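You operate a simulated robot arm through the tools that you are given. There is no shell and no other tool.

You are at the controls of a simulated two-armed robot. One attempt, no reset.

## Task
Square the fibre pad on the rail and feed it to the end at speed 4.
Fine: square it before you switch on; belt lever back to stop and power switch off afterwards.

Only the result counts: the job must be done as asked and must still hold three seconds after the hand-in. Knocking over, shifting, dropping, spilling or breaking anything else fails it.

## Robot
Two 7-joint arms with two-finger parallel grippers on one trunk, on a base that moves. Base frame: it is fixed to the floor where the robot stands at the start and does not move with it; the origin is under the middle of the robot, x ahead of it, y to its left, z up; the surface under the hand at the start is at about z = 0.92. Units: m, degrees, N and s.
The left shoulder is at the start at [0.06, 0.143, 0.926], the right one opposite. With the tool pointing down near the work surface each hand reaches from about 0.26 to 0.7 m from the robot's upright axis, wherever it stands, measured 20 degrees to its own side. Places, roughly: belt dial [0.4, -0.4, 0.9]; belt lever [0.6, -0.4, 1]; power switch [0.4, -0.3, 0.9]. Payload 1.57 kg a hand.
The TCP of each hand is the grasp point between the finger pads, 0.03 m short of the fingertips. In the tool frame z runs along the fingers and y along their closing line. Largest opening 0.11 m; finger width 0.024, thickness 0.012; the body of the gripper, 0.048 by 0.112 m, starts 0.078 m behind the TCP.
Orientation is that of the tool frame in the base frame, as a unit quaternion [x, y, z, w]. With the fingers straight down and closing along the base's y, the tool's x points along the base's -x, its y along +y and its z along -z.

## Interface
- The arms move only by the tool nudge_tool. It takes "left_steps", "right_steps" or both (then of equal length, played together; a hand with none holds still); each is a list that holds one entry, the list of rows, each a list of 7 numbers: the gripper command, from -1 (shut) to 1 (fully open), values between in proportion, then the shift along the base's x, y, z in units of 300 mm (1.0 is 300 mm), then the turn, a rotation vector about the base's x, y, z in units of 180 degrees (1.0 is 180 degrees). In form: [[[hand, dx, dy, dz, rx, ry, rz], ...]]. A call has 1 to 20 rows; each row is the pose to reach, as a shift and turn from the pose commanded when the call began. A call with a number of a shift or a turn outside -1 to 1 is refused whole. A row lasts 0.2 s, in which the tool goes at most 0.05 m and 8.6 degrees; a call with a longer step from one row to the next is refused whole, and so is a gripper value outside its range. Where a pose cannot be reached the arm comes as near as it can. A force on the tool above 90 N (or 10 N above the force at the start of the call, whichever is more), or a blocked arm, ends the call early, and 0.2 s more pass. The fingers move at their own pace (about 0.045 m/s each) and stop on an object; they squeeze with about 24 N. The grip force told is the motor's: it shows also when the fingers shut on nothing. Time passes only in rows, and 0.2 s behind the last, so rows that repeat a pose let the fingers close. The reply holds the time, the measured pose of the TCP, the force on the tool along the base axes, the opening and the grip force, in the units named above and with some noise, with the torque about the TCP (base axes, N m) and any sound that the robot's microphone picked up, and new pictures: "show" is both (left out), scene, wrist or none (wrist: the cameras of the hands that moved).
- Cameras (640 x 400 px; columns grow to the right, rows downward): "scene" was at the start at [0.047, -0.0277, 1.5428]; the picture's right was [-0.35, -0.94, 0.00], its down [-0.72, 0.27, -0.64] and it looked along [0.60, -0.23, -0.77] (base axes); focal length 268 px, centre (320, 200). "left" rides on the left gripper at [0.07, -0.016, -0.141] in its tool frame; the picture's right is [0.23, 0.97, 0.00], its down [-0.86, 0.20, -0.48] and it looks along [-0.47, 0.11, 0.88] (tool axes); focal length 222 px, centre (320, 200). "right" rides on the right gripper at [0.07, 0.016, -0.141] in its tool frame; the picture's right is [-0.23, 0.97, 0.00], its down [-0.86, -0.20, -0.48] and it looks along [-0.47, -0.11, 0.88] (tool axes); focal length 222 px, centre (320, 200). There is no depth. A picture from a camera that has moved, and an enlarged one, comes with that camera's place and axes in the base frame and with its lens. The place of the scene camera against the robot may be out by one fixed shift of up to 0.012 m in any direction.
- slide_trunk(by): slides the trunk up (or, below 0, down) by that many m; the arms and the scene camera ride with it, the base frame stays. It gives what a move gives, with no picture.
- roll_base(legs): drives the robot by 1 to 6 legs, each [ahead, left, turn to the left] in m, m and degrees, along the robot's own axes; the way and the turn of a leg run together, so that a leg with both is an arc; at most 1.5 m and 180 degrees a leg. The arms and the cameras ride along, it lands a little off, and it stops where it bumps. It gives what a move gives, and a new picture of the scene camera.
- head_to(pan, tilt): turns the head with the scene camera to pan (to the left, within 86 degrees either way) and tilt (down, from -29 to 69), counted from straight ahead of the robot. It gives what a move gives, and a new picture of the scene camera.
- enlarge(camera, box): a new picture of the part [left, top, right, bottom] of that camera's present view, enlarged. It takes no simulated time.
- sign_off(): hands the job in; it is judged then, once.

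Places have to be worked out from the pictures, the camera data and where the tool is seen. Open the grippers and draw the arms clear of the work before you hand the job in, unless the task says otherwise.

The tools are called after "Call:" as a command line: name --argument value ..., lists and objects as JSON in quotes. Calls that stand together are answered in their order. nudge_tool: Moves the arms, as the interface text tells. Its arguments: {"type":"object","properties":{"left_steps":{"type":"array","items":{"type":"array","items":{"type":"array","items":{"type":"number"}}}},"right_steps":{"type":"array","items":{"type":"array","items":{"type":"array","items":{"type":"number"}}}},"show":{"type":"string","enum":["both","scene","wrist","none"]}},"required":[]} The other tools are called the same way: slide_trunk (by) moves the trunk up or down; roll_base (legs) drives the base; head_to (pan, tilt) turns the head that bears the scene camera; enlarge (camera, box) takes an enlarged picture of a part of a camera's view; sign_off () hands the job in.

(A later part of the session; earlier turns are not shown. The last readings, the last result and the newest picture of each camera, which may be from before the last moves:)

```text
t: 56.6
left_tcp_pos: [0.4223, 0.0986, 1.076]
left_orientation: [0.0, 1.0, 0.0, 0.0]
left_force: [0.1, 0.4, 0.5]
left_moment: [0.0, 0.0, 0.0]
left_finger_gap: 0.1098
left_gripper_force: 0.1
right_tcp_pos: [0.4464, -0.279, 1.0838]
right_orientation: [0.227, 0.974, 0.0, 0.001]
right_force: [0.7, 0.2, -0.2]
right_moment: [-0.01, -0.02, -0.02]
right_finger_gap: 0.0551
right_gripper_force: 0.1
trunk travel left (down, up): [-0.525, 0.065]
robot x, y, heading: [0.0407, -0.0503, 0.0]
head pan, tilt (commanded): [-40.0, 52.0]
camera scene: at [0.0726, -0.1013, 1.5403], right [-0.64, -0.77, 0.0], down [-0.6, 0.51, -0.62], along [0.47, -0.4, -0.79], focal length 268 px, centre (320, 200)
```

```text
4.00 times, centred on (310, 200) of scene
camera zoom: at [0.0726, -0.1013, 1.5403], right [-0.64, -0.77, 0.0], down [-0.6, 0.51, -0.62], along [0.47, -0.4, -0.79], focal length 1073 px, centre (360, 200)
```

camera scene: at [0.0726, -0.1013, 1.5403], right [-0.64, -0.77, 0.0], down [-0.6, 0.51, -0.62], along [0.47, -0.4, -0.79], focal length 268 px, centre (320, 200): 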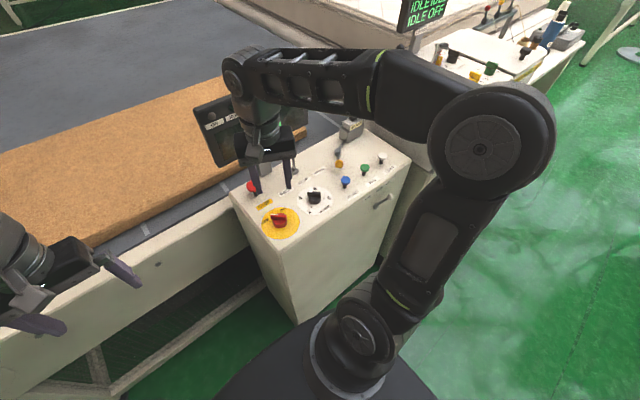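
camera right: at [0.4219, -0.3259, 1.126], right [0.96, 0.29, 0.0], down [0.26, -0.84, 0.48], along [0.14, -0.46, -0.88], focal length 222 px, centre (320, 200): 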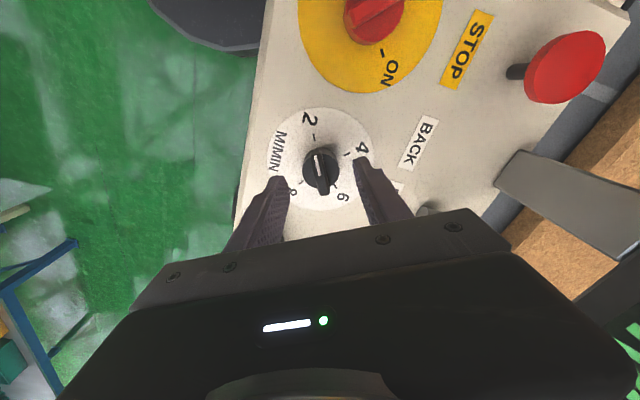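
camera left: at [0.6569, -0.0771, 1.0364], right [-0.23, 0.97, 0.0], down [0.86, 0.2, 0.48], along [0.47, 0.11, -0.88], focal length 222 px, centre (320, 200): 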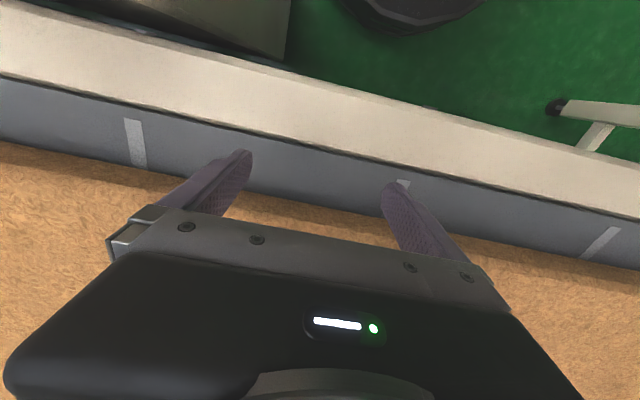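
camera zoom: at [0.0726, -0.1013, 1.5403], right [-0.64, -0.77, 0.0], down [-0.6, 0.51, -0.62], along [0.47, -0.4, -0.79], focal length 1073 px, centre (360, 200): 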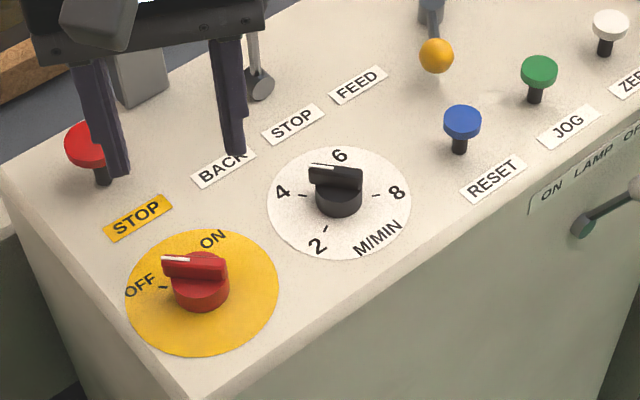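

The dial reads 4. I turn the wrist on to +45° over the switch (fingers across its handle) and look from the wrist.

Call:
nudge_tool --right_steps '[[[0, 0, 0, 0, 0, 0, 0.045], [0, 0, 0, 0, 0, 0, 0.09], [0, 0, 0, 0, 0, 0, 0.135], [0, 0, 0, 0, 0, 0, 0.18], [0, 0, 0, 0, 0, 0, 0.225], [0, 0, 0, -0.03, 0, 0, 0.27], [0, 0, 0, -0.06, 0, 0, 0.315], [0, 0, 0, -0.1, 0, 0, 0.36], [0, 0, 0, -0.12, 0, 0, 0.396], [0, 0, 0, -0.12, 0, 0, 0.396]]]' --show "both"

Call:
enlarge --camera "right" --box '[200, 80, 440, 230]'

Call:
enlarge --camera "scene" --box '[240, 190, 320, 240]'

```text
t: 58.8
left_tcp_pos: [0.4222, 0.0987, 1.0762]
left_orientation: [-0.001, 1.0, 0.0, -0.001]
left_force: [-0.4, 0.7, -1.3]
left_moment: [0.0, -0.01, 0.04]
left_finger_gap: 0.11
left_gripper_force: 0.0
right_tcp_pos: [0.445, -0.2795, 1.0486]
right_orientation: [-0.383, 0.924, 0.0, -0.001]
right_force: [0.4, 0.2, -0.2]
right_moment: [-0.02, 0.02, 0.04]
right_finger_gap: 0.055
right_gripper_force: 0.1
trunk travel left (down, up): [-0.525, 0.065]
robot x, y, heading: [0.04, -0.0544, 0.2]
head pan, tilt (commanded): [-40.0, 52.0]
camera scene: at [0.0726, -0.1013, 1.5403], right [-0.64, -0.77, 0.0], down [-0.6, 0.51, -0.62], along [0.47, -0.4, -0.79], focal length 268 px, centre (320, 200)
camera right: at [0.386, -0.3169, 1.1894], right [-0.53, 0.85, 0.0], down [0.75, 0.46, 0.48], along [0.41, 0.25, -0.88], focal length 222 px, centre (320, 200)
```

scene: 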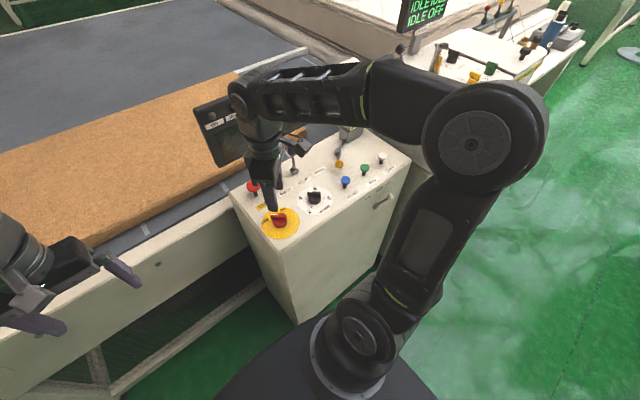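
right: 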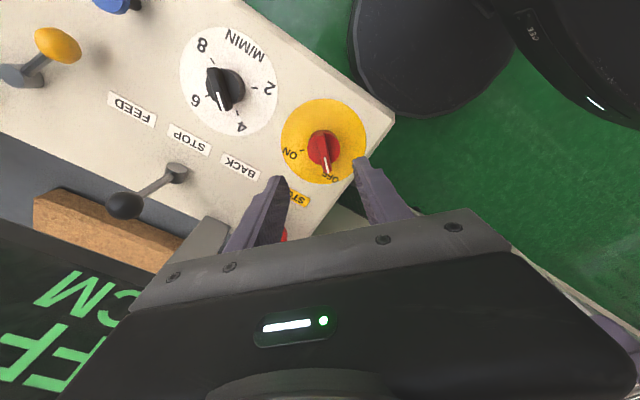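

```text
2.67 times, centred on (320, 155) of right
camera zoom: at [0.386, -0.3169, 1.1894], right [-0.53, 0.85, 0.0], down [0.75, 0.46, 0.48], along [0.41, 0.25, -0.88], focal length 592 px, centre (320, 320)
```

zoom: 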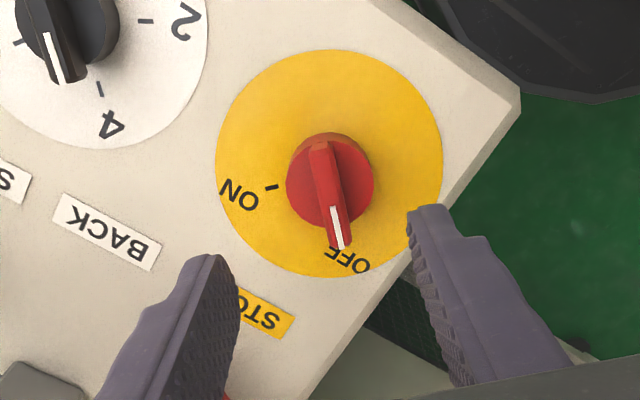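

```text
8.00 times, centred on (280, 215) of scene
camera zoom: at [0.0726, -0.1013, 1.5403], right [-0.64, -0.77, 0.0], down [-0.6, 0.51, -0.62], along [0.47, -0.4, -0.79], focal length 2146 px, centre (640, 80)
```

zoom: 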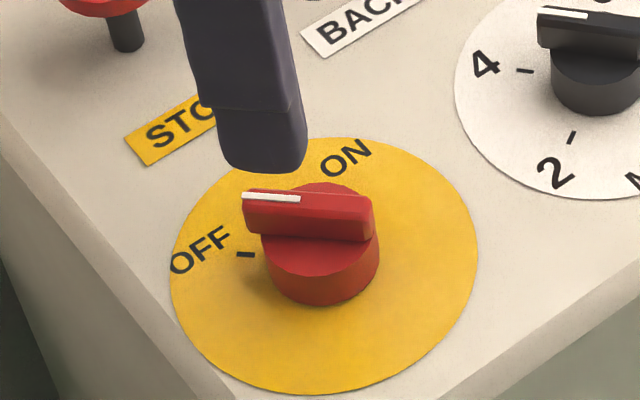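

The switch handle's centre comes out at ≈[0.444, -0.276], pointing at OFF along +45°. I lower the fingers around the handle and close.

Call:
nudge_tool --right_steps '[[[0, -0.003, 0.012, -0.08, 0, 0, 0], [0, -0.003, 0.012, -0.15, 0, 0, 0], [0, -0.003, 0.012, -0.2, 0, 0, 0], [0, -0.003, 0.012, -0.235, 0, 0, 0], [-0.4, -0.003, 0.012, -0.235, 0, 0, 0], [-1, -0.003, 0.012, -0.235, 0, 0, 0], [-1, -0.003, 0.012, -0.235, 0, 0, 0], [-1, -0.003, 0.012, -0.235, 0, 0, 0]]]' --show "none"

Call:
enlarge --camera "right" --box '[200, 80, 440, 230]'

Call:
enlarge --camera "scene" --box '[240, 190, 320, 240]'

```text
t: 60.6
left_tcp_pos: [0.4218, 0.1, 1.076]
left_orientation: [0.0, 1.0, 0.0, 0.001]
left_force: [-0.2, 0.4, -0.3]
left_moment: [0.02, -0.03, -0.03]
left_finger_gap: 0.1103
left_gripper_force: 0.1
right_tcp_pos: [0.4428, -0.2749, 0.9779]
right_orientation: [-0.381, 0.924, 0.001, 0.0]
right_force: [-3.2, 3.2, -2.9]
right_moment: [0.27, -0.05, 0.01]
right_finger_gap: 0.0097
right_gripper_force: 23.5
trunk travel left (down, up): [-0.525, 0.065]
robot x, y, heading: [0.0395, -0.0537, -0.0]
head pan, tilt (commanded): [-40.0, 52.0]
```

```text
2.67 times, centred on (320, 155) of right
camera zoom: at [0.3839, -0.313, 1.1187], right [-0.53, 0.85, 0.0], down [0.75, 0.46, 0.48], along [0.41, 0.25, -0.88], focal length 592 px, centre (320, 320)
```

zoom: 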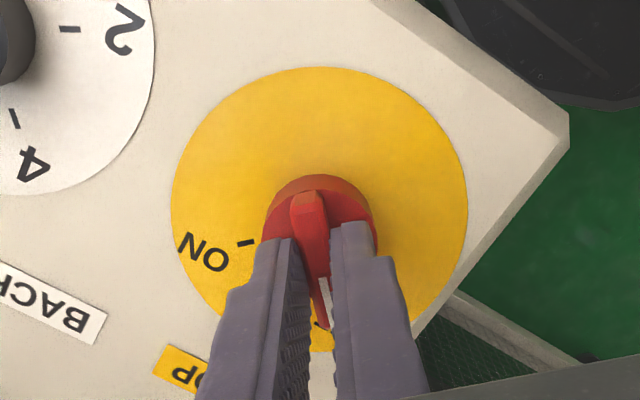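

```text
8.00 times, centred on (280, 215) of scene
camera zoom: at [0.0722, -0.1009, 1.5402], right [-0.64, -0.77, 0.0], down [-0.6, 0.51, -0.62], along [0.47, -0.4, -0.79], focal length 2146 px, centre (640, 80)
```

zoom: 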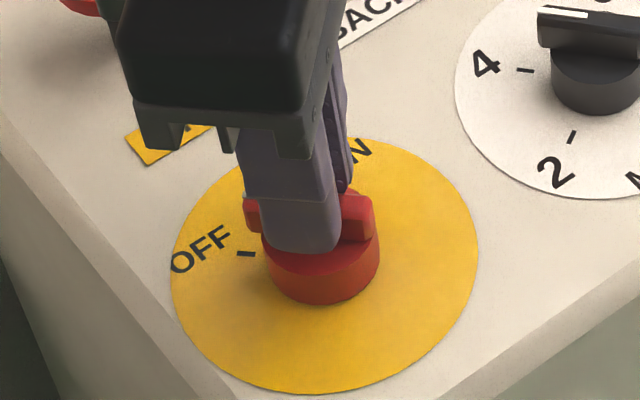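

The handle is gripped. I turn it clockwise 45° first, watching the side force.

Call:
nudge_tool --right_steps '[[[-1, 0, 0, 0, 0, 0, -0.045], [-1, 0, 0, 0, 0, 0, -0.09], [-1, 0, 0, 0, 0, 0, -0.135], [-1, 0, 0, 0, 0, 0, -0.18], [-1, 0, 0, 0, 0, 0, -0.225], [-1, 0, 0, 0, 0, 0, -0.25]]]' --show "none"

Call:
enlarge --camera "right" --box '[200, 80, 440, 230]'

```text
t: 62.0
left_tcp_pos: [0.4196, 0.099, 1.0763]
left_orientation: [0.0, 1.0, 0.0, 0.0]
left_force: [-0.1, -0.2, -0.7]
left_moment: [-0.04, 0.0, 0.0]
left_finger_gap: 0.1099
left_gripper_force: 0.1
right_tcp_pos: [0.4445, -0.2749, 0.978]
right_orientation: [0.003, 1.0, -0.001, -0.001]
right_force: [-16.8, 4.6, -1.2]
right_moment: [0.12, 0.81, 0.01]
right_finger_gap: 0.0099
right_gripper_force: 28.2
trunk travel left (down, up): [-0.525, 0.065]
robot x, y, heading: [0.0383, -0.0509, 0.0]
head pan, tilt (commanded): [-40.0, 52.0]
```

```text
2.67 times, centred on (320, 155) of right
camera zoom: at [0.3756, -0.2592, 1.1188], right [0.23, 0.97, 0.0], down [0.86, -0.2, 0.48], along [0.46, -0.11, -0.88], focal length 592 px, centre (320, 320)
```

zoom: 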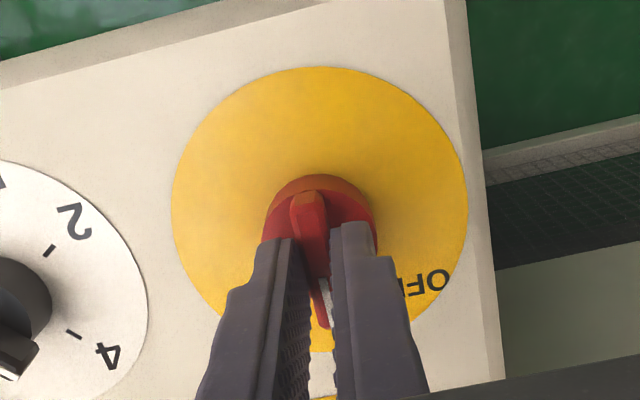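

It turns smoothly. I relieve the x force by 2 mm and turn the remaining 45° to ON.

Call:
nudge_tool --right_steps '[[[-1, -0.007, 0.002, 0, 0, 0, -0.045], [-1, -0.007, 0.002, 0, 0, 0, -0.09], [-1, -0.007, 0.002, 0, 0, 0, -0.135], [-1, -0.007, 0.002, 0, 0, 0, -0.18], [-1, -0.007, 0.002, 0, 0, 0, -0.225], [-1, -0.007, 0.002, 0, 0, 0, -0.25], [-1, -0.007, 0.002, 0, 0, 0, -0.25]]]' --show "scene"

Call:
enlarge --camera "right" --box '[200, 80, 440, 230]'

Call:
enlarge --camera "scene" --box '[190, 60, 350, 160]'

```text
t: 63.6
left_tcp_pos: [0.4213, 0.0982, 1.0771]
left_orientation: [0.0, 1.0, 0.0, 0.001]
left_force: [0.1, 0.0, 0.3]
left_moment: [0.02, 0.05, -0.01]
left_finger_gap: 0.11
left_gripper_force: 0.0
right_tcp_pos: [0.4429, -0.2769, 0.9775]
right_orientation: [0.384, 0.923, 0.001, 0.001]
right_force: [-7.2, -7.8, 6.3]
right_moment: [-0.31, 0.28, 0.26]
right_finger_gap: 0.01
right_gripper_force: 28.3
trunk travel left (down, up): [-0.525, 0.065]
robot x, y, heading: [0.0415, -0.0517, 0.0]
head pan, tilt (commanded): [-40.0, 52.0]
camera scene: at [0.0713, -0.1021, 1.5404], right [-0.64, -0.77, 0.0], down [-0.6, 0.51, -0.62], along [0.47, -0.4, -0.79], focal length 268 px, centre (320, 200)
```

scene: 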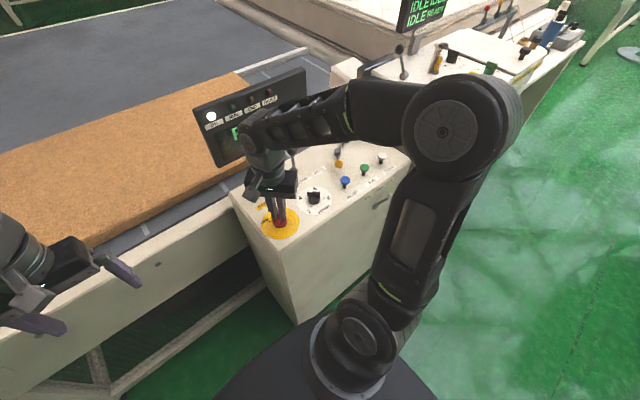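

```text
2.67 times, centred on (320, 155) of right
camera zoom: at [0.4066, -0.2155, 1.1185], right [0.85, 0.52, 0.0], down [0.46, -0.75, 0.48], along [0.25, -0.41, -0.88], focal length 592 px, centre (320, 320)
```

zoom: 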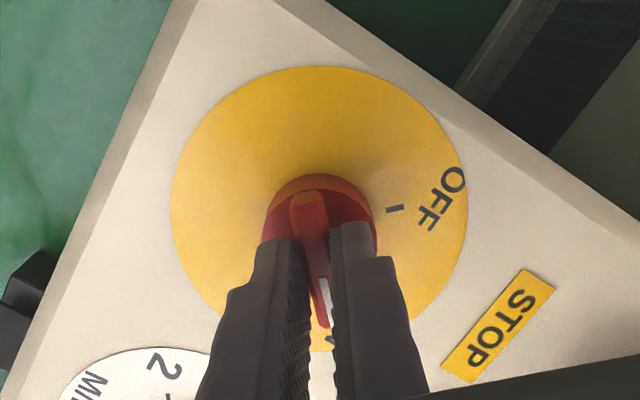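

```text
4.00 times, centred on (270, 110) of scene
camera zoom: at [0.0713, -0.1021, 1.5404], right [-0.64, -0.77, 0.0], down [-0.6, 0.51, -0.62], along [0.47, -0.4, -0.79], focal length 1073 px, centre (520, 560)
```

zoom: 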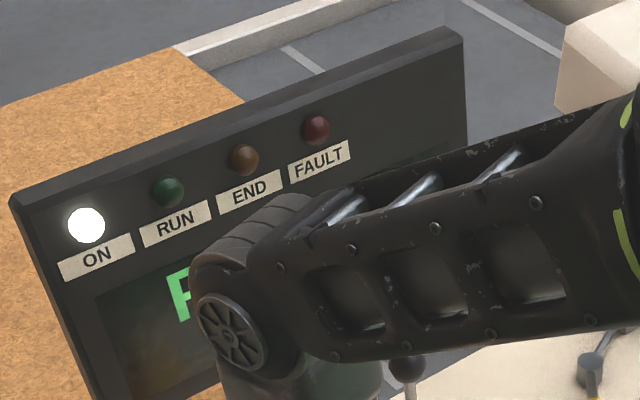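

The ON lamp is lit. I relieve the force, open the fingers and lift off, then read the display.

Call:
nudge_tool --right_steps '[[[-1, -0.003, -0.003, 0, 0, 0, 0], [-0.6, -0.003, -0.003, 0, 0, 0, 0], [-0.2, -0.003, -0.003, 0, 0, 0, 0], [0, -0.003, -0.003, 0, 0, 0, 0], [0, -0.003, -0.003, 0.1, 0, 0, 0], [0, -0.003, -0.003, 0.22, 0, 0, 0], [0, -0.05, -0.05, 0.34, 0, 0, 0], [0, -0.1, -0.12, 0.4, 0, 0, 0], [0, -0.16, -0.22, 0.4, 0, 0, 0], [0, -0.22, -0.32, 0.4, 0, 0, 0], [0, -0.28, -0.42, 0.4, 0, 0, 0], [0, -0.28, -0.42, 0.4, 0, 0, 0]]]' --show "scene"

Call:
enlarge --camera "scene" --box '[180, 50, 420, 200]'

Call:
enlarge --camera "scene" --box '[230, 140, 390, 240]'

```text
t: 66.2
left_tcp_pos: [0.4221, 0.0991, 1.0763]
left_orientation: [0.0, 1.0, 0.0, 0.0]
left_force: [0.0, 0.2, 0.3]
left_moment: [-0.02, 0.03, -0.01]
left_finger_gap: 0.1101
left_gripper_force: 0.0
right_tcp_pos: [0.3562, -0.401, 1.0969]
right_orientation: [0.384, 0.923, 0.0, 0.0]
right_force: [0.3, -0.3, 0.0]
right_moment: [0.0, -0.05, -0.02]
right_finger_gap: 0.0551
right_gripper_force: 0.1
trunk travel left (down, up): [-0.525, 0.065]
robot x, y, heading: [0.0412, -0.0527, -0.0]
head pan, tilt (commanded): [-40.0, 52.0]
camera scene: at [0.0728, -0.1012, 1.5403], right [-0.64, -0.77, 0.0], down [-0.6, 0.51, -0.62], along [0.47, -0.4, -0.79], focal length 268 px, centre (320, 200)
```

scene: 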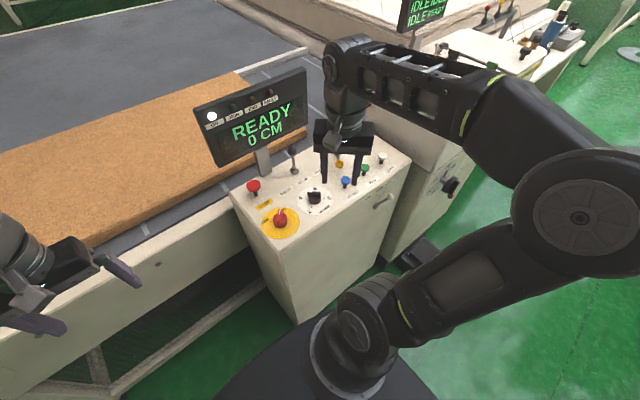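

```text
2.67 times, centred on (300, 125) of scene
camera zoom: at [0.0728, -0.1012, 1.5403], right [-0.64, -0.77, 0.0], down [-0.6, 0.51, -0.62], along [0.47, -0.4, -0.79], focal length 715 px, centre (373, 400)
```

zoom: 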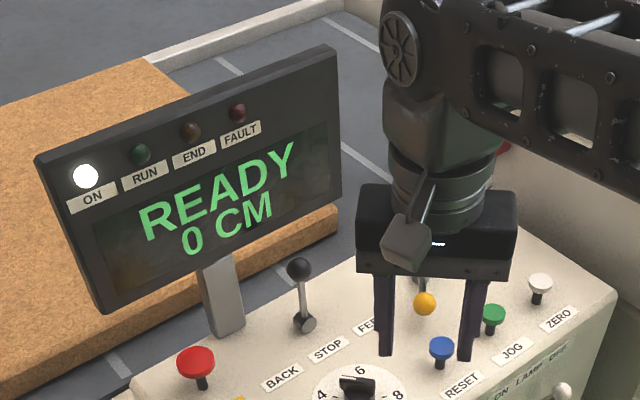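

```text
4.00 times, centred on (310, 190) of scene
camera zoom: at [0.0728, -0.1012, 1.5403], right [-0.64, -0.77, 0.0], down [-0.6, 0.51, -0.62], along [0.47, -0.4, -0.79], focal length 1073 px, centre (360, 240)
```

zoom: 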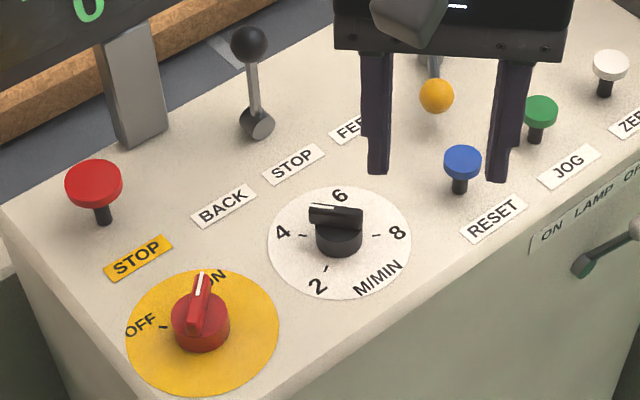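

The display reads READY, 0 CM, dial at 4. Before feeding I check the belt's outfeed end for obstacles.

Call:
head_to --pan -30 --tilt 32

Call:
enlarge --camera "scene" --box '[160, 60, 480, 260]'

Call:
enlarge --camera "scene" --box '[260, 80, 420, 180]'

```text
t: 67.0
left_tcp_pos: [0.423, 0.0998, 1.0759]
left_orientation: [0.0, 1.0, 0.0, 0.0]
left_force: [0.2, -0.4, -0.1]
left_moment: [-0.02, 0.04, 0.02]
left_finger_gap: 0.1103
left_gripper_force: 0.0
right_tcp_pos: [0.3578, -0.4006, 1.096]
right_orientation: [0.384, 0.923, 0.001, -0.001]
right_force: [0.1, -0.3, 0.0]
right_moment: [0.0, -0.01, 0.0]
right_finger_gap: 0.0552
right_gripper_force: 0.0
trunk travel left (down, up): [-0.525, 0.065]
robot x, y, heading: [0.0418, -0.0529, -0.1]
head pan, tilt (commanded): [-30.0, 32.0]
camera scene: at [0.0926, -0.0979, 1.5692], right [-0.5, -0.87, 0.0], down [-0.46, 0.27, -0.85], along [0.73, -0.42, -0.53], focal length 268 px, centre (320, 200)
```

scene: 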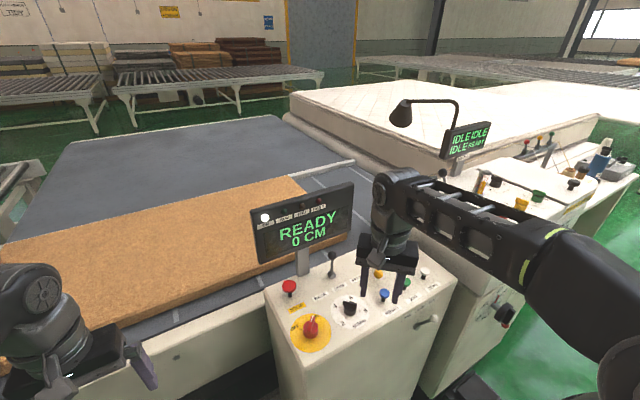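

```text
2.00 times, centred on (320, 160) of scene
camera zoom: at [0.0926, -0.0979, 1.5692], right [-0.5, -0.87, 0.0], down [-0.46, 0.27, -0.85], along [0.73, -0.42, -0.53], focal length 536 px, centre (320, 280)
```

zoom: 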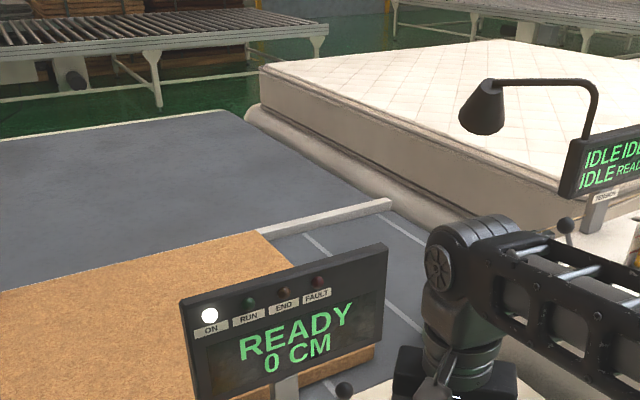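

```text
4.00 times, centred on (340, 130) of scene
camera zoom: at [0.0926, -0.0979, 1.5692], right [-0.5, -0.87, 0.0], down [-0.46, 0.27, -0.85], along [0.73, -0.42, -0.53], focal length 1073 px, centre (240, 480)
```

zoom: 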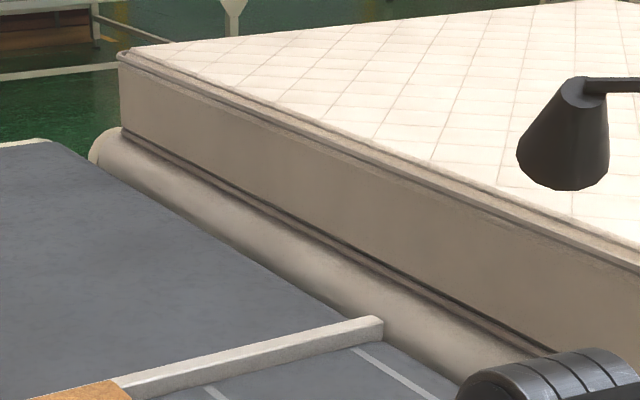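

The way to the belt's end is clear. The lever knob works out at ≈[0.557, -0.406, 1.025], with the display about 7 cm behind it, so I'll come in with the tool tilted forward. First I turn the wrist back to straight.

Call:
nudge_tool --right_steps '[[[-0.4, 0.0, 0, 0.02, 0, 0, 0.042], [-0.4, 0.02, 0, 0.04, 0, 0, 0.084], [-0.4, 0.05, 0, 0.05, 0, 0, 0.126], [-0.4, 0.09, 0, 0.05, 0, 0, 0.168], [-0.4, 0.14, 0, 0.05, 0, 0, 0.21], [-0.4, 0.2, 0, 0.05, 0, 0, 0.251], [-0.4, 0.2, 0, 0.05, 0, 0, 0.251]]]' --show "none"

Call:
nudge_tool --right_steps '[[[-0.4, 0.0, 0, 0.0, 0, -0.042, 0], [-0.4, 0.02, 0, 0.0, 0, -0.084, 0], [-0.4, 0.05, 0, 0.0, 0, -0.126, 0], [-0.4, 0.1, 0, 0.0, 0, -0.167, 0], [-0.4, 0.1, 0, 0.0, 0, -0.167, 0]]]' --show "both"

```text
t: 68.6
left_tcp_pos: [0.4232, 0.0993, 1.0777]
left_orientation: [0.0, 1.0, 0.0, 0.0]
left_force: [0.3, -0.6, 0.2]
left_moment: [0.01, -0.01, 0.0]
left_finger_gap: 0.1098
left_gripper_force: 0.0
right_tcp_pos: [0.4201, -0.4017, 1.1119]
right_orientation: [-0.001, 1.0, 0.0, 0.002]
right_force: [0.8, 0.5, -0.1]
right_moment: [0.02, -0.01, 0.02]
right_finger_gap: 0.0328
right_gripper_force: 0.1
trunk travel left (down, up): [-0.525, 0.065]
robot x, y, heading: [0.0392, -0.0558, 0.1]
head pan, tilt (commanded): [-30.0, 32.0]
```

```text
t: 69.8
left_tcp_pos: [0.4216, 0.0995, 1.0761]
left_orientation: [0.0, 1.0, 0.0, 0.0]
left_force: [0.6, 0.4, 0.5]
left_moment: [0.03, -0.03, -0.02]
left_finger_gap: 0.1099
left_gripper_force: 0.1
right_tcp_pos: [0.449, -0.4015, 1.1138]
right_orientation: [0.0, 0.965, -0.001, 0.26]
right_force: [-0.5, -0.4, 0.6]
right_moment: [-0.02, 0.04, 0.01]
right_finger_gap: 0.0329
right_gripper_force: 0.0
trunk travel left (down, up): [-0.525, 0.065]
robot x, y, heading: [0.0365, -0.0569, -0.2]
head pan, tilt (commanded): [-30.0, 32.0]
camera scene: at [0.0926, -0.0978, 1.5693], right [-0.5, -0.87, 0.0], down [-0.46, 0.26, -0.85], along [0.73, -0.42, -0.53], focal length 268 px, centre (320, 200)
camera right: at [0.3192, -0.3858, 1.1995], right [0.2, 0.97, 0.11], down [0.5, -0.2, 0.84], along [0.84, -0.11, -0.53], focal length 222 px, centre (320, 200)
```

scene: 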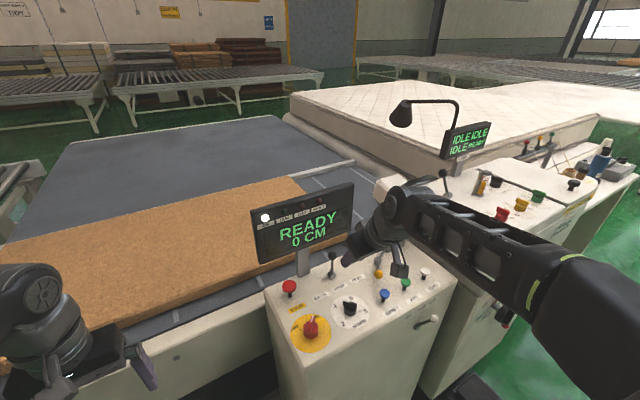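
right: 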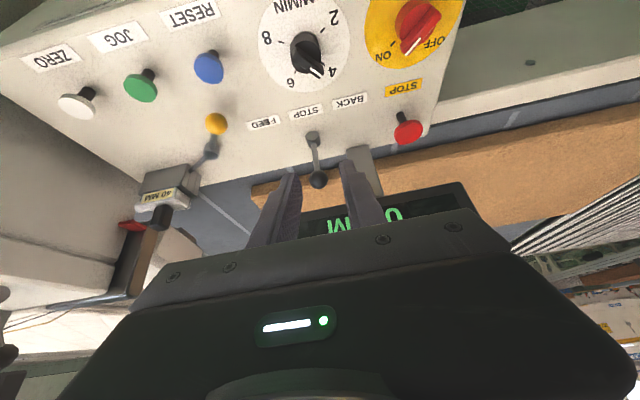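

The lever knob is right between the fingertips in the wrist view. Combining the two wrist rays puts it at ≈[0.569, -0.417, 1.010]. I enlarge for a precise fix.

Call:
enlarge --camera "right" --box '[240, 100, 400, 200]'

Call:
enlarge --camera "scene" --box '[280, 180, 440, 280]'

```text
4.00 times, centred on (320, 150) of right
camera zoom: at [0.3192, -0.3858, 1.1995], right [0.2, 0.97, 0.11], down [0.5, -0.2, 0.84], along [0.84, -0.11, -0.53], focal length 888 px, centre (320, 400)
```

zoom: 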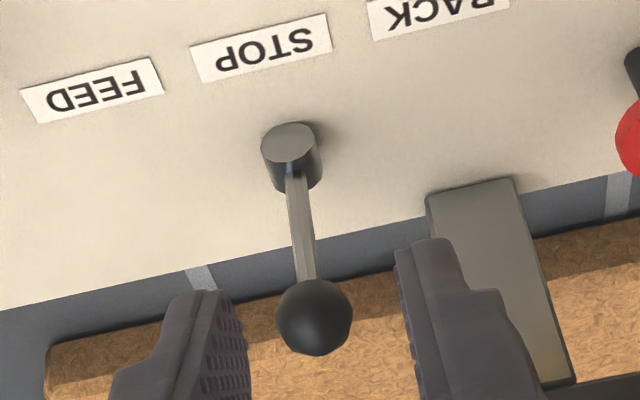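

```text
4.00 times, centred on (360, 230) of scene
camera zoom: at [0.0926, -0.0978, 1.5693], right [-0.5, -0.87, 0.0], down [-0.46, 0.26, -0.85], along [0.73, -0.42, -0.53], focal length 1073 px, centre (160, 80)
```

zoom: 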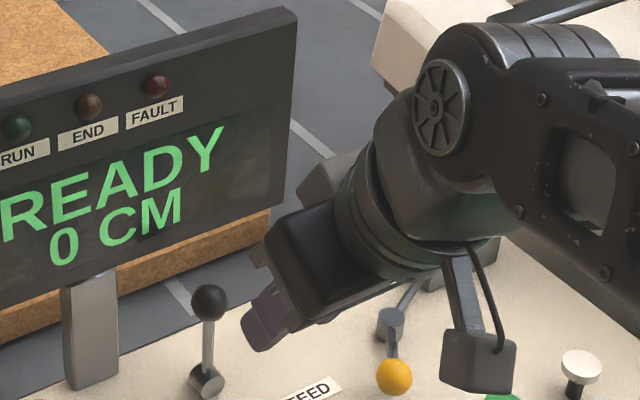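

Knob fixed at ≈[0.569, -0.416, 1.009], diameter ≈27 mm. I move to the start of the approach line with the fingers opened to ≈50 mm.

Call:
nudge_tool --right_steps '[[[-0.1, 0.08, -0.015, -0.03, 0, 0, 0], [-0.1, 0.16, -0.03, -0.08, 0, 0, 0], [-0.1, 0.24, -0.045, -0.12, 0, 0, 0], [-0.1, 0.283, -0.048, -0.147, 0, 0, 0], [-0.1, 0.283, -0.048, -0.147, 0, 0, 0]]]' --show "none"

Call:
enlarge --camera "right" --box '[200, 80, 440, 230]'

Call:
enlarge --camera "scene" --box '[260, 170, 420, 270]'

```text
t: 71.0
left_tcp_pos: [0.4224, 0.0983, 1.0759]
left_orientation: [0.0, 1.0, 0.0, 0.0]
left_force: [0.7, 0.3, 0.8]
left_moment: [0.0, -0.01, 0.01]
left_finger_gap: 0.1102
left_gripper_force: 0.1
right_tcp_pos: [0.5317, -0.4151, 1.0692]
right_orientation: [0.0, 0.966, 0.0, 0.26]
right_force: [-0.4, 0.0, 0.2]
right_moment: [0.0, 0.0, 0.01]
right_finger_gap: 0.05
right_gripper_force: 0.1
trunk travel left (down, up): [-0.525, 0.065]
robot x, y, heading: [0.0417, -0.0496, -0.0]
head pan, tilt (commanded): [-30.0, 32.0]
```

```text
2.67 times, centred on (320, 155) of right
camera zoom: at [0.4019, -0.399, 1.1553], right [0.2, 0.97, 0.11], down [0.5, -0.2, 0.84], along [0.84, -0.11, -0.53], focal length 592 px, centre (320, 320)
```

zoom: 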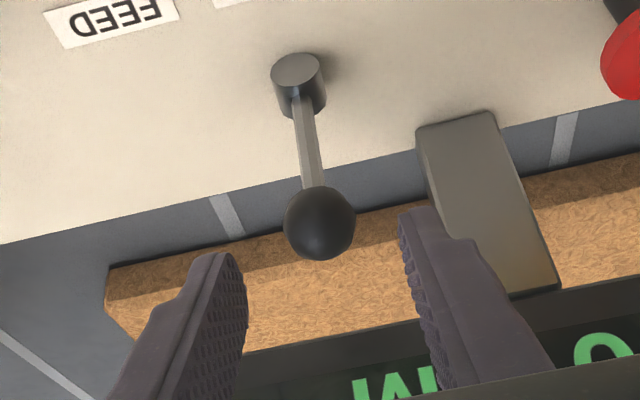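

```text
4.00 times, centred on (340, 220) of scene
camera zoom: at [0.0925, -0.0979, 1.5693], right [-0.5, -0.87, 0.0], down [-0.46, 0.26, -0.85], along [0.73, -0.42, -0.53], focal length 1073 px, centre (240, 120)
```

zoom: 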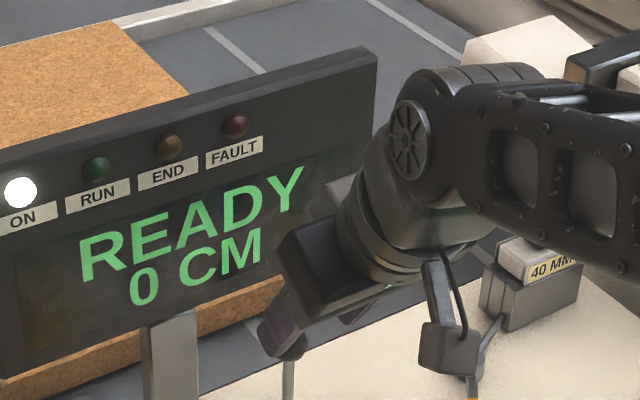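

The knob sits centred between the fingers. I advance along the tool axis so the fingers straddle the knob, then narrow the gap to ≈33 mm.

Call:
nudge_tool --right_steps '[[[-0.1, 0.036, -0.002, -0.063, 0, 0, 0], [-0.1, 0.072, -0.003, -0.125, 0, 0, 0], [-0.1, 0.11, -0.003, -0.19, 0, 0, 0], [-0.25, 0.11, -0.003, -0.19, 0, 0, 0], [-0.4, 0.11, -0.003, -0.19, 0, 0, 0], [-0.4, 0.11, -0.003, -0.19, 0, 0, 0]]]' --show "none"

Call:
enlarge --camera "right" --box '[200, 80, 440, 230]'

Call:
enlarge --camera "scene" --box '[260, 170, 420, 270]'

```text
t: 72.4
left_tcp_pos: [0.4221, 0.0993, 1.0763]
left_orientation: [0.0, 1.0, 0.001, 0.0]
left_force: [-0.4, 0.5, 0.3]
left_moment: [-0.01, -0.02, 0.01]
left_finger_gap: 0.11
left_gripper_force: 0.1
right_tcp_pos: [0.5652, -0.4173, 1.0111]
right_orientation: [0.0, 0.966, 0.0, 0.259]
right_force: [0.3, 0.4, 0.4]
right_moment: [0.02, -0.01, -0.01]
right_finger_gap: 0.0329
right_gripper_force: 0.1
trunk travel left (down, up): [-0.525, 0.065]
robot x, y, heading: [0.0409, -0.0537, -0.0]
head pan, tilt (commanded): [-30.0, 32.0]
```

```text
2.67 times, centred on (320, 155) of right
camera zoom: at [0.4357, -0.4012, 1.0979], right [0.2, 0.97, 0.11], down [0.5, -0.2, 0.84], along [0.84, -0.11, -0.53], focal length 592 px, centre (320, 320)
```

zoom: 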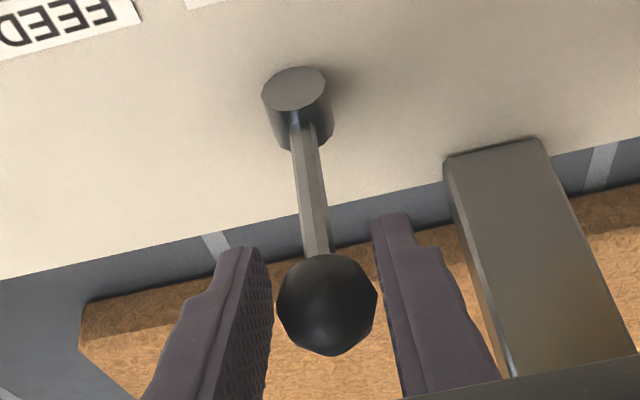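

```text
4.00 times, centred on (340, 220) of scene
camera zoom: at [0.0925, -0.0978, 1.5693], right [-0.5, -0.87, 0.0], down [-0.46, 0.26, -0.85], along [0.73, -0.42, -0.53], focal length 1073 px, centre (240, 120)
```

zoom: 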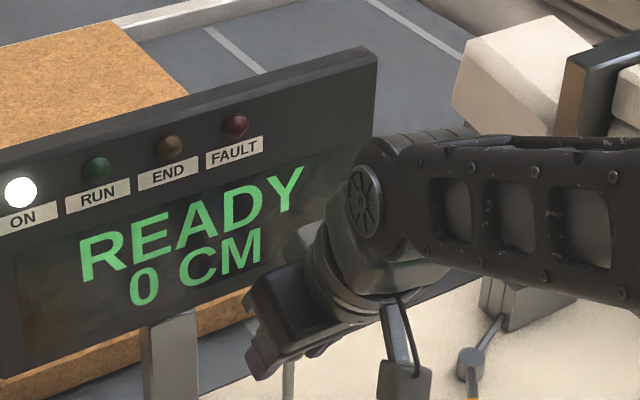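

Fingers straddle the knob. I push it to the right toward FEED in small steps, first 20 mm, and watch the display.

Call:
nudge_tool --right_steps '[[[-0.4, 0, -0.03, 0, 0, 0, 0], [-0.4, 0, -0.06, -0.003, 0, 0, 0], [-0.4, 0, -0.09, -0.007, 0, 0, 0]]]' --show "scene"

Call:
enlarge --camera "scene" --box '[230, 150, 390, 250]'

Call:
enlarge --camera "right" --box '[200, 80, 440, 230]'

```text
t: 73.2
left_tcp_pos: [0.4227, 0.0982, 1.0768]
left_orientation: [0.0, 1.0, 0.0, 0.0]
left_force: [0.0, 0.0, 0.2]
left_moment: [-0.01, 0.03, 0.0]
left_finger_gap: 0.11
left_gripper_force: 0.1
right_tcp_pos: [0.5669, -0.4446, 1.0073]
right_orientation: [0.0, 0.966, -0.001, 0.259]
right_force: [0.7, -0.4, -0.2]
right_moment: [-0.03, 0.01, -0.03]
right_finger_gap: 0.0331
right_gripper_force: 0.3
trunk travel left (down, up): [-0.525, 0.065]
robot x, y, heading: [0.0363, -0.0542, 0.1]
head pan, tilt (commanded): [-30.0, 32.0]
camera scene: at [0.0927, -0.098, 1.5693], right [-0.5, -0.87, 0.0], down [-0.46, 0.26, -0.85], along [0.73, -0.42, -0.53], focal length 268 px, centre (320, 200)
```

scene: 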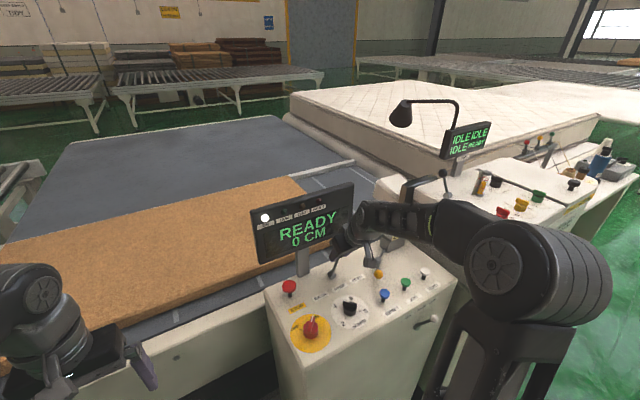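

```text
4.00 times, centred on (310, 200) of scene
camera zoom: at [0.0927, -0.098, 1.5693], right [-0.5, -0.87, 0.0], down [-0.46, 0.26, -0.85], along [0.73, -0.42, -0.53], focal length 1073 px, centre (360, 200)
```

zoom: 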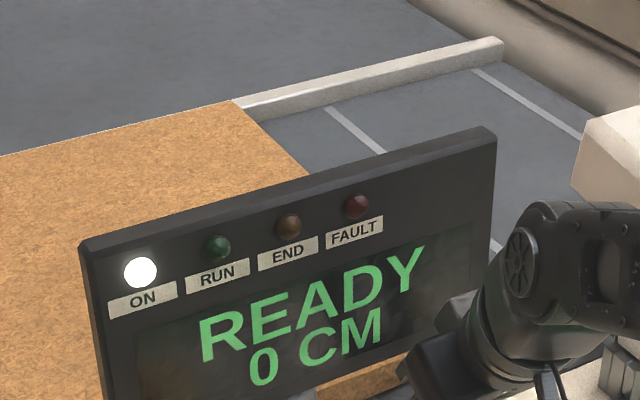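

```text
2.67 times, centred on (320, 155) of right
camera zoom: at [0.4371, -0.4282, 1.0946], right [0.2, 0.97, 0.11], down [0.5, -0.2, 0.84], along [0.84, -0.11, -0.53], focal length 592 px, centre (320, 320)
```

zoom: 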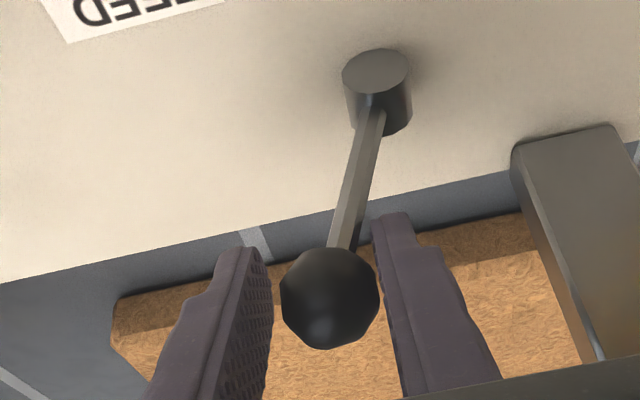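

The lever follows easily but is not yet at FEED. I push 15 mm more.

Call:
nudge_tool --right_steps '[[[-0.4, 0, -0.025, -0.005, 0, 0, 0], [-0.4, 0, -0.05, -0.012, 0, 0, 0]]]' --show "none"

Call:
enlarge --camera "scene" --box '[230, 150, 390, 250]'

Call:
enlarge --camera "right" --box '[200, 80, 440, 230]'

```text
t: 73.8
left_tcp_pos: [0.4213, 0.0971, 1.075]
left_orientation: [0.001, 1.0, 0.0, 0.0]
left_force: [-0.1, -0.3, 0.3]
left_moment: [0.0, 0.02, 0.01]
left_finger_gap: 0.1101
left_gripper_force: 0.1
right_tcp_pos: [0.5681, -0.4583, 1.0042]
right_orientation: [0.001, 0.966, -0.001, 0.259]
right_force: [0.5, 0.2, 0.0]
right_moment: [0.04, 0.01, 0.02]
right_finger_gap: 0.0329
right_gripper_force: 0.0
trunk travel left (down, up): [-0.525, 0.065]
robot x, y, heading: [0.0386, -0.0537, -0.1]
head pan, tilt (commanded): [-30.0, 32.0]
```

```text
4.00 times, centred on (310, 200) of scene
camera zoom: at [0.0928, -0.0977, 1.5693], right [-0.5, -0.87, 0.0], down [-0.46, 0.26, -0.85], along [0.73, -0.42, -0.53], focal length 1073 px, centre (360, 200)
```

zoom: 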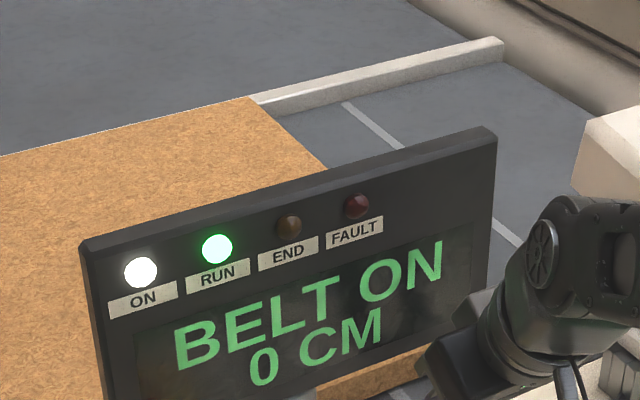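

```text
2.67 times, centred on (320, 155) of right
camera zoom: at [0.4379, -0.4433, 1.0915], right [0.2, 0.97, 0.11], down [0.5, -0.2, 0.84], along [0.84, -0.11, -0.53], focal length 592 px, centre (320, 320)
```

zoom: 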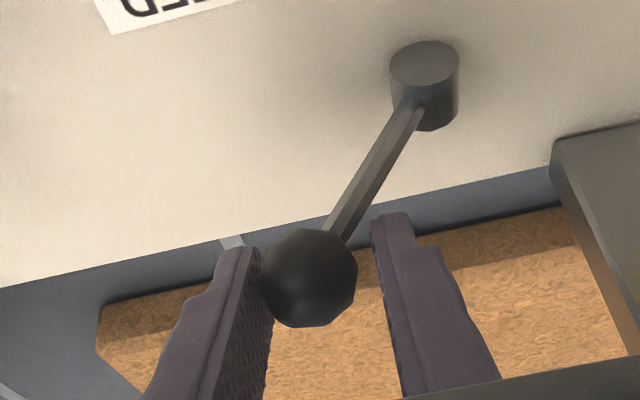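

BELT ON and RUN are lit; the lever has clicked to FEED and the pad is moving. I wait about 1 s and check.

Call:
nudge_tool --right_steps '[[[-0.4, 0, 0, 0, 0, 0, 0], [-0.4, 0, 0, 0, 0, 0, 0], [-0.4, 0, 0, 0, 0, 0, 0], [-0.4, 0, 0, 0, 0, 0, 0]]]' --show "none"

Call:
enlarge --camera "scene" --box '[230, 150, 390, 250]'

```text
t: 74.8
left_tcp_pos: [0.4226, 0.0984, 1.0765]
left_orientation: [0.0, 1.0, 0.0, 0.001]
left_force: [0.1, -0.5, -0.7]
left_moment: [-0.05, 0.01, 0.0]
left_finger_gap: 0.1099
left_gripper_force: 0.1
right_tcp_pos: [0.5683, -0.4583, 1.0043]
right_orientation: [0.0, 0.966, 0.0, 0.259]
right_force: [0.0, -0.1, -0.5]
right_moment: [-0.01, 0.01, 0.02]
right_finger_gap: 0.033
right_gripper_force: 0.0
trunk travel left (down, up): [-0.525, 0.065]
robot x, y, heading: [0.0394, -0.0535, 0.1]
head pan, tilt (commanded): [-30.0, 32.0]
```

```text
4.00 times, centred on (310, 200) of scene
camera zoom: at [0.0926, -0.0979, 1.5693], right [-0.5, -0.87, 0.0], down [-0.46, 0.26, -0.85], along [0.73, -0.42, -0.53], focal length 1073 px, centre (360, 200)
```

zoom: 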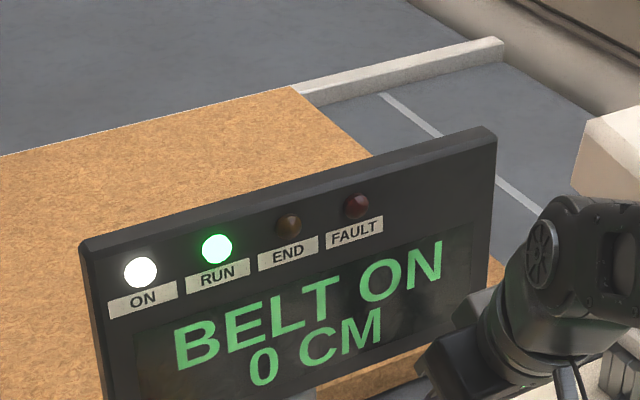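

The pad moves steadily along the rail. I wait another second.

Call:
nudge_tool --right_steps '[[[-0.4, 0, 0, 0, 0, 0, 0], [-0.4, 0, 0, 0, 0, 0, 0], [-0.4, 0, 0, 0, 0, 0, 0], [-0.4, 0, 0, 0, 0, 0, 0], [-0.4, 0, 0, 0, 0, 0, 0]]]' --show "none"

Call:
enlarge --camera "scene" --box '[230, 150, 390, 250]'

```text
t: 76.0
left_tcp_pos: [0.4212, 0.099, 1.0759]
left_orientation: [0.0, 1.0, 0.0, 0.0]
left_force: [0.6, -0.3, -0.2]
left_moment: [-0.03, 0.0, 0.0]
left_finger_gap: 0.1099
left_gripper_force: 0.1
right_tcp_pos: [0.5679, -0.4605, 1.0049]
right_orientation: [0.0, 0.966, 0.0, 0.259]
right_force: [0.0, 0.5, 0.1]
right_moment: [-0.04, 0.01, 0.01]
right_finger_gap: 0.0329
right_gripper_force: 0.2
trunk travel left (down, up): [-0.525, 0.065]
robot x, y, heading: [0.0382, -0.0509, 0.0]
head pan, tilt (commanded): [-30.0, 32.0]
```

```text
4.00 times, centred on (310, 200) of scene
camera zoom: at [0.0926, -0.0979, 1.5693], right [-0.5, -0.87, 0.0], down [-0.46, 0.26, -0.85], along [0.73, -0.42, -0.53], focal length 1073 px, centre (360, 200)
```

zoom: 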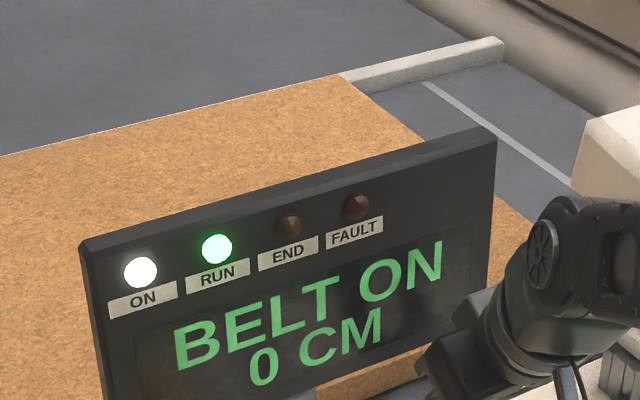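

Continuing; the pad's front is now about halfway to the rail end. Another second.

Call:
nudge_tool --right_steps '[[[-0.4, 0, 0, 0, 0, 0, 0], [-0.4, 0, 0, 0, 0, 0, 0], [-0.4, 0, 0, 0, 0, 0, 0], [-0.4, 0, 0, 0, 0, 0, 0]]]' --show "none"

Call:
enlarge --camera "scene" --box '[230, 150, 390, 250]'

```text
t: 77.0
left_tcp_pos: [0.4223, 0.0992, 1.0766]
left_orientation: [0.0, 1.0, -0.001, 0.0]
left_force: [0.4, 0.1, -0.5]
left_moment: [-0.02, -0.04, 0.04]
left_finger_gap: 0.1097
left_gripper_force: 0.1
right_tcp_pos: [0.5684, -0.4583, 1.0058]
right_orientation: [-0.001, 0.966, 0.001, 0.26]
right_force: [0.3, 0.8, -0.2]
right_moment: [-0.03, 0.03, -0.04]
right_finger_gap: 0.0328
right_gripper_force: 0.0
trunk travel left (down, up): [-0.525, 0.065]
robot x, y, heading: [0.0387, -0.0547, -0.1]
head pan, tilt (commanded): [-30.0, 32.0]
```

```text
4.00 times, centred on (310, 200) of scene
camera zoom: at [0.0926, -0.0979, 1.5693], right [-0.5, -0.87, 0.0], down [-0.46, 0.26, -0.85], along [0.73, -0.42, -0.53], focal length 1073 px, centre (360, 200)
```

zoom: 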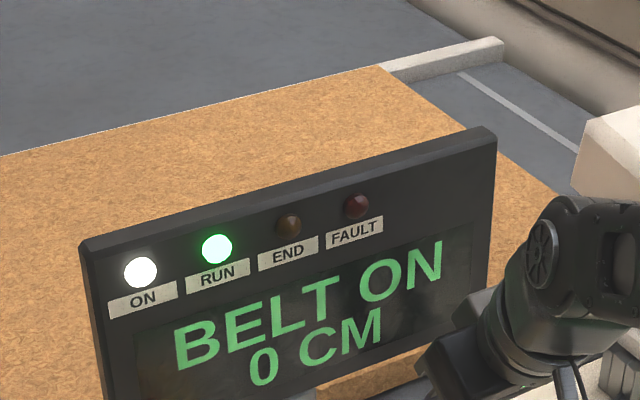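

I check the white block near the belt's near side at the outfeed, to make sure that the pad will pass it.

Call:
enlarge --camera "scene" --box '[330, 150, 450, 225]'

Call:
enlarge --camera "right" --box '[0, 0, 640, 400]'

```text
5.33 times, centred on (390, 188) of scene
camera zoom: at [0.0926, -0.0979, 1.5693], right [-0.5, -0.87, 0.0], down [-0.46, 0.26, -0.85], along [0.73, -0.42, -0.53], focal length 1431 px, centre (-53, 267)
```

zoom: 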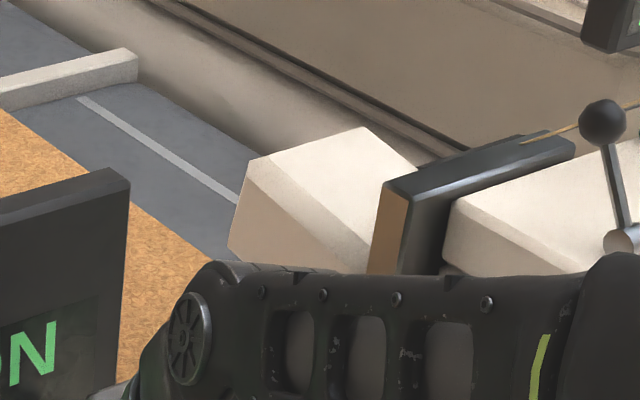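

```text
1.00 times, centred on (320, 200) of right (not enlarged: the box is as wide or as high as the picture)
camera zoom: at [0.4379, -0.4433, 1.0916], right [0.2, 0.97, 0.11], down [0.5, -0.2, 0.84], along [0.84, -0.11, -0.53], focal length 222 px, centre (320, 200)
```

zoom: 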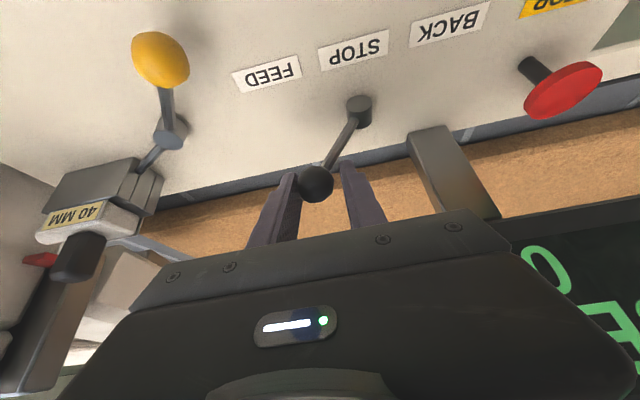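

The white block sits about 6 cm above the pad's top level, so the pad passes under it. I keep waiting in short steps.

Call:
nudge_tool --right_steps '[[[-0.4, 0, 0, 0, 0, 0, 0], [-0.4, 0, 0, 0, 0, 0, 0], [-0.4, 0, 0, 0, 0, 0, 0]]]' --show "none"

Call:
enlarge --camera "scene" --box '[230, 150, 390, 250]'

```text
t: 77.8
left_tcp_pos: [0.4226, 0.0989, 1.0759]
left_orientation: [0.0, 1.0, 0.0, 0.0]
left_force: [-0.3, -0.6, 0.3]
left_moment: [0.01, 0.0, 0.0]
left_finger_gap: 0.1099
left_gripper_force: 0.0
right_tcp_pos: [0.5685, -0.4587, 1.0053]
right_orientation: [-0.001, 0.966, 0.0, 0.26]
right_force: [0.4, -0.3, 0.0]
right_moment: [-0.02, 0.01, 0.0]
right_finger_gap: 0.0328
right_gripper_force: 0.0
trunk travel left (down, up): [-0.525, 0.065]
robot x, y, heading: [0.0422, -0.0558, 0.3]
head pan, tilt (commanded): [-30.0, 32.0]
```

```text
4.00 times, centred on (310, 200) of scene
camera zoom: at [0.0926, -0.0979, 1.5693], right [-0.5, -0.87, 0.0], down [-0.46, 0.26, -0.85], along [0.73, -0.42, -0.53], focal length 1073 px, centre (360, 200)
```

zoom: 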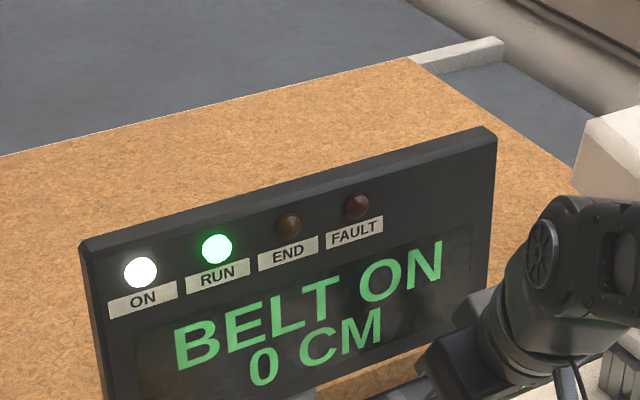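

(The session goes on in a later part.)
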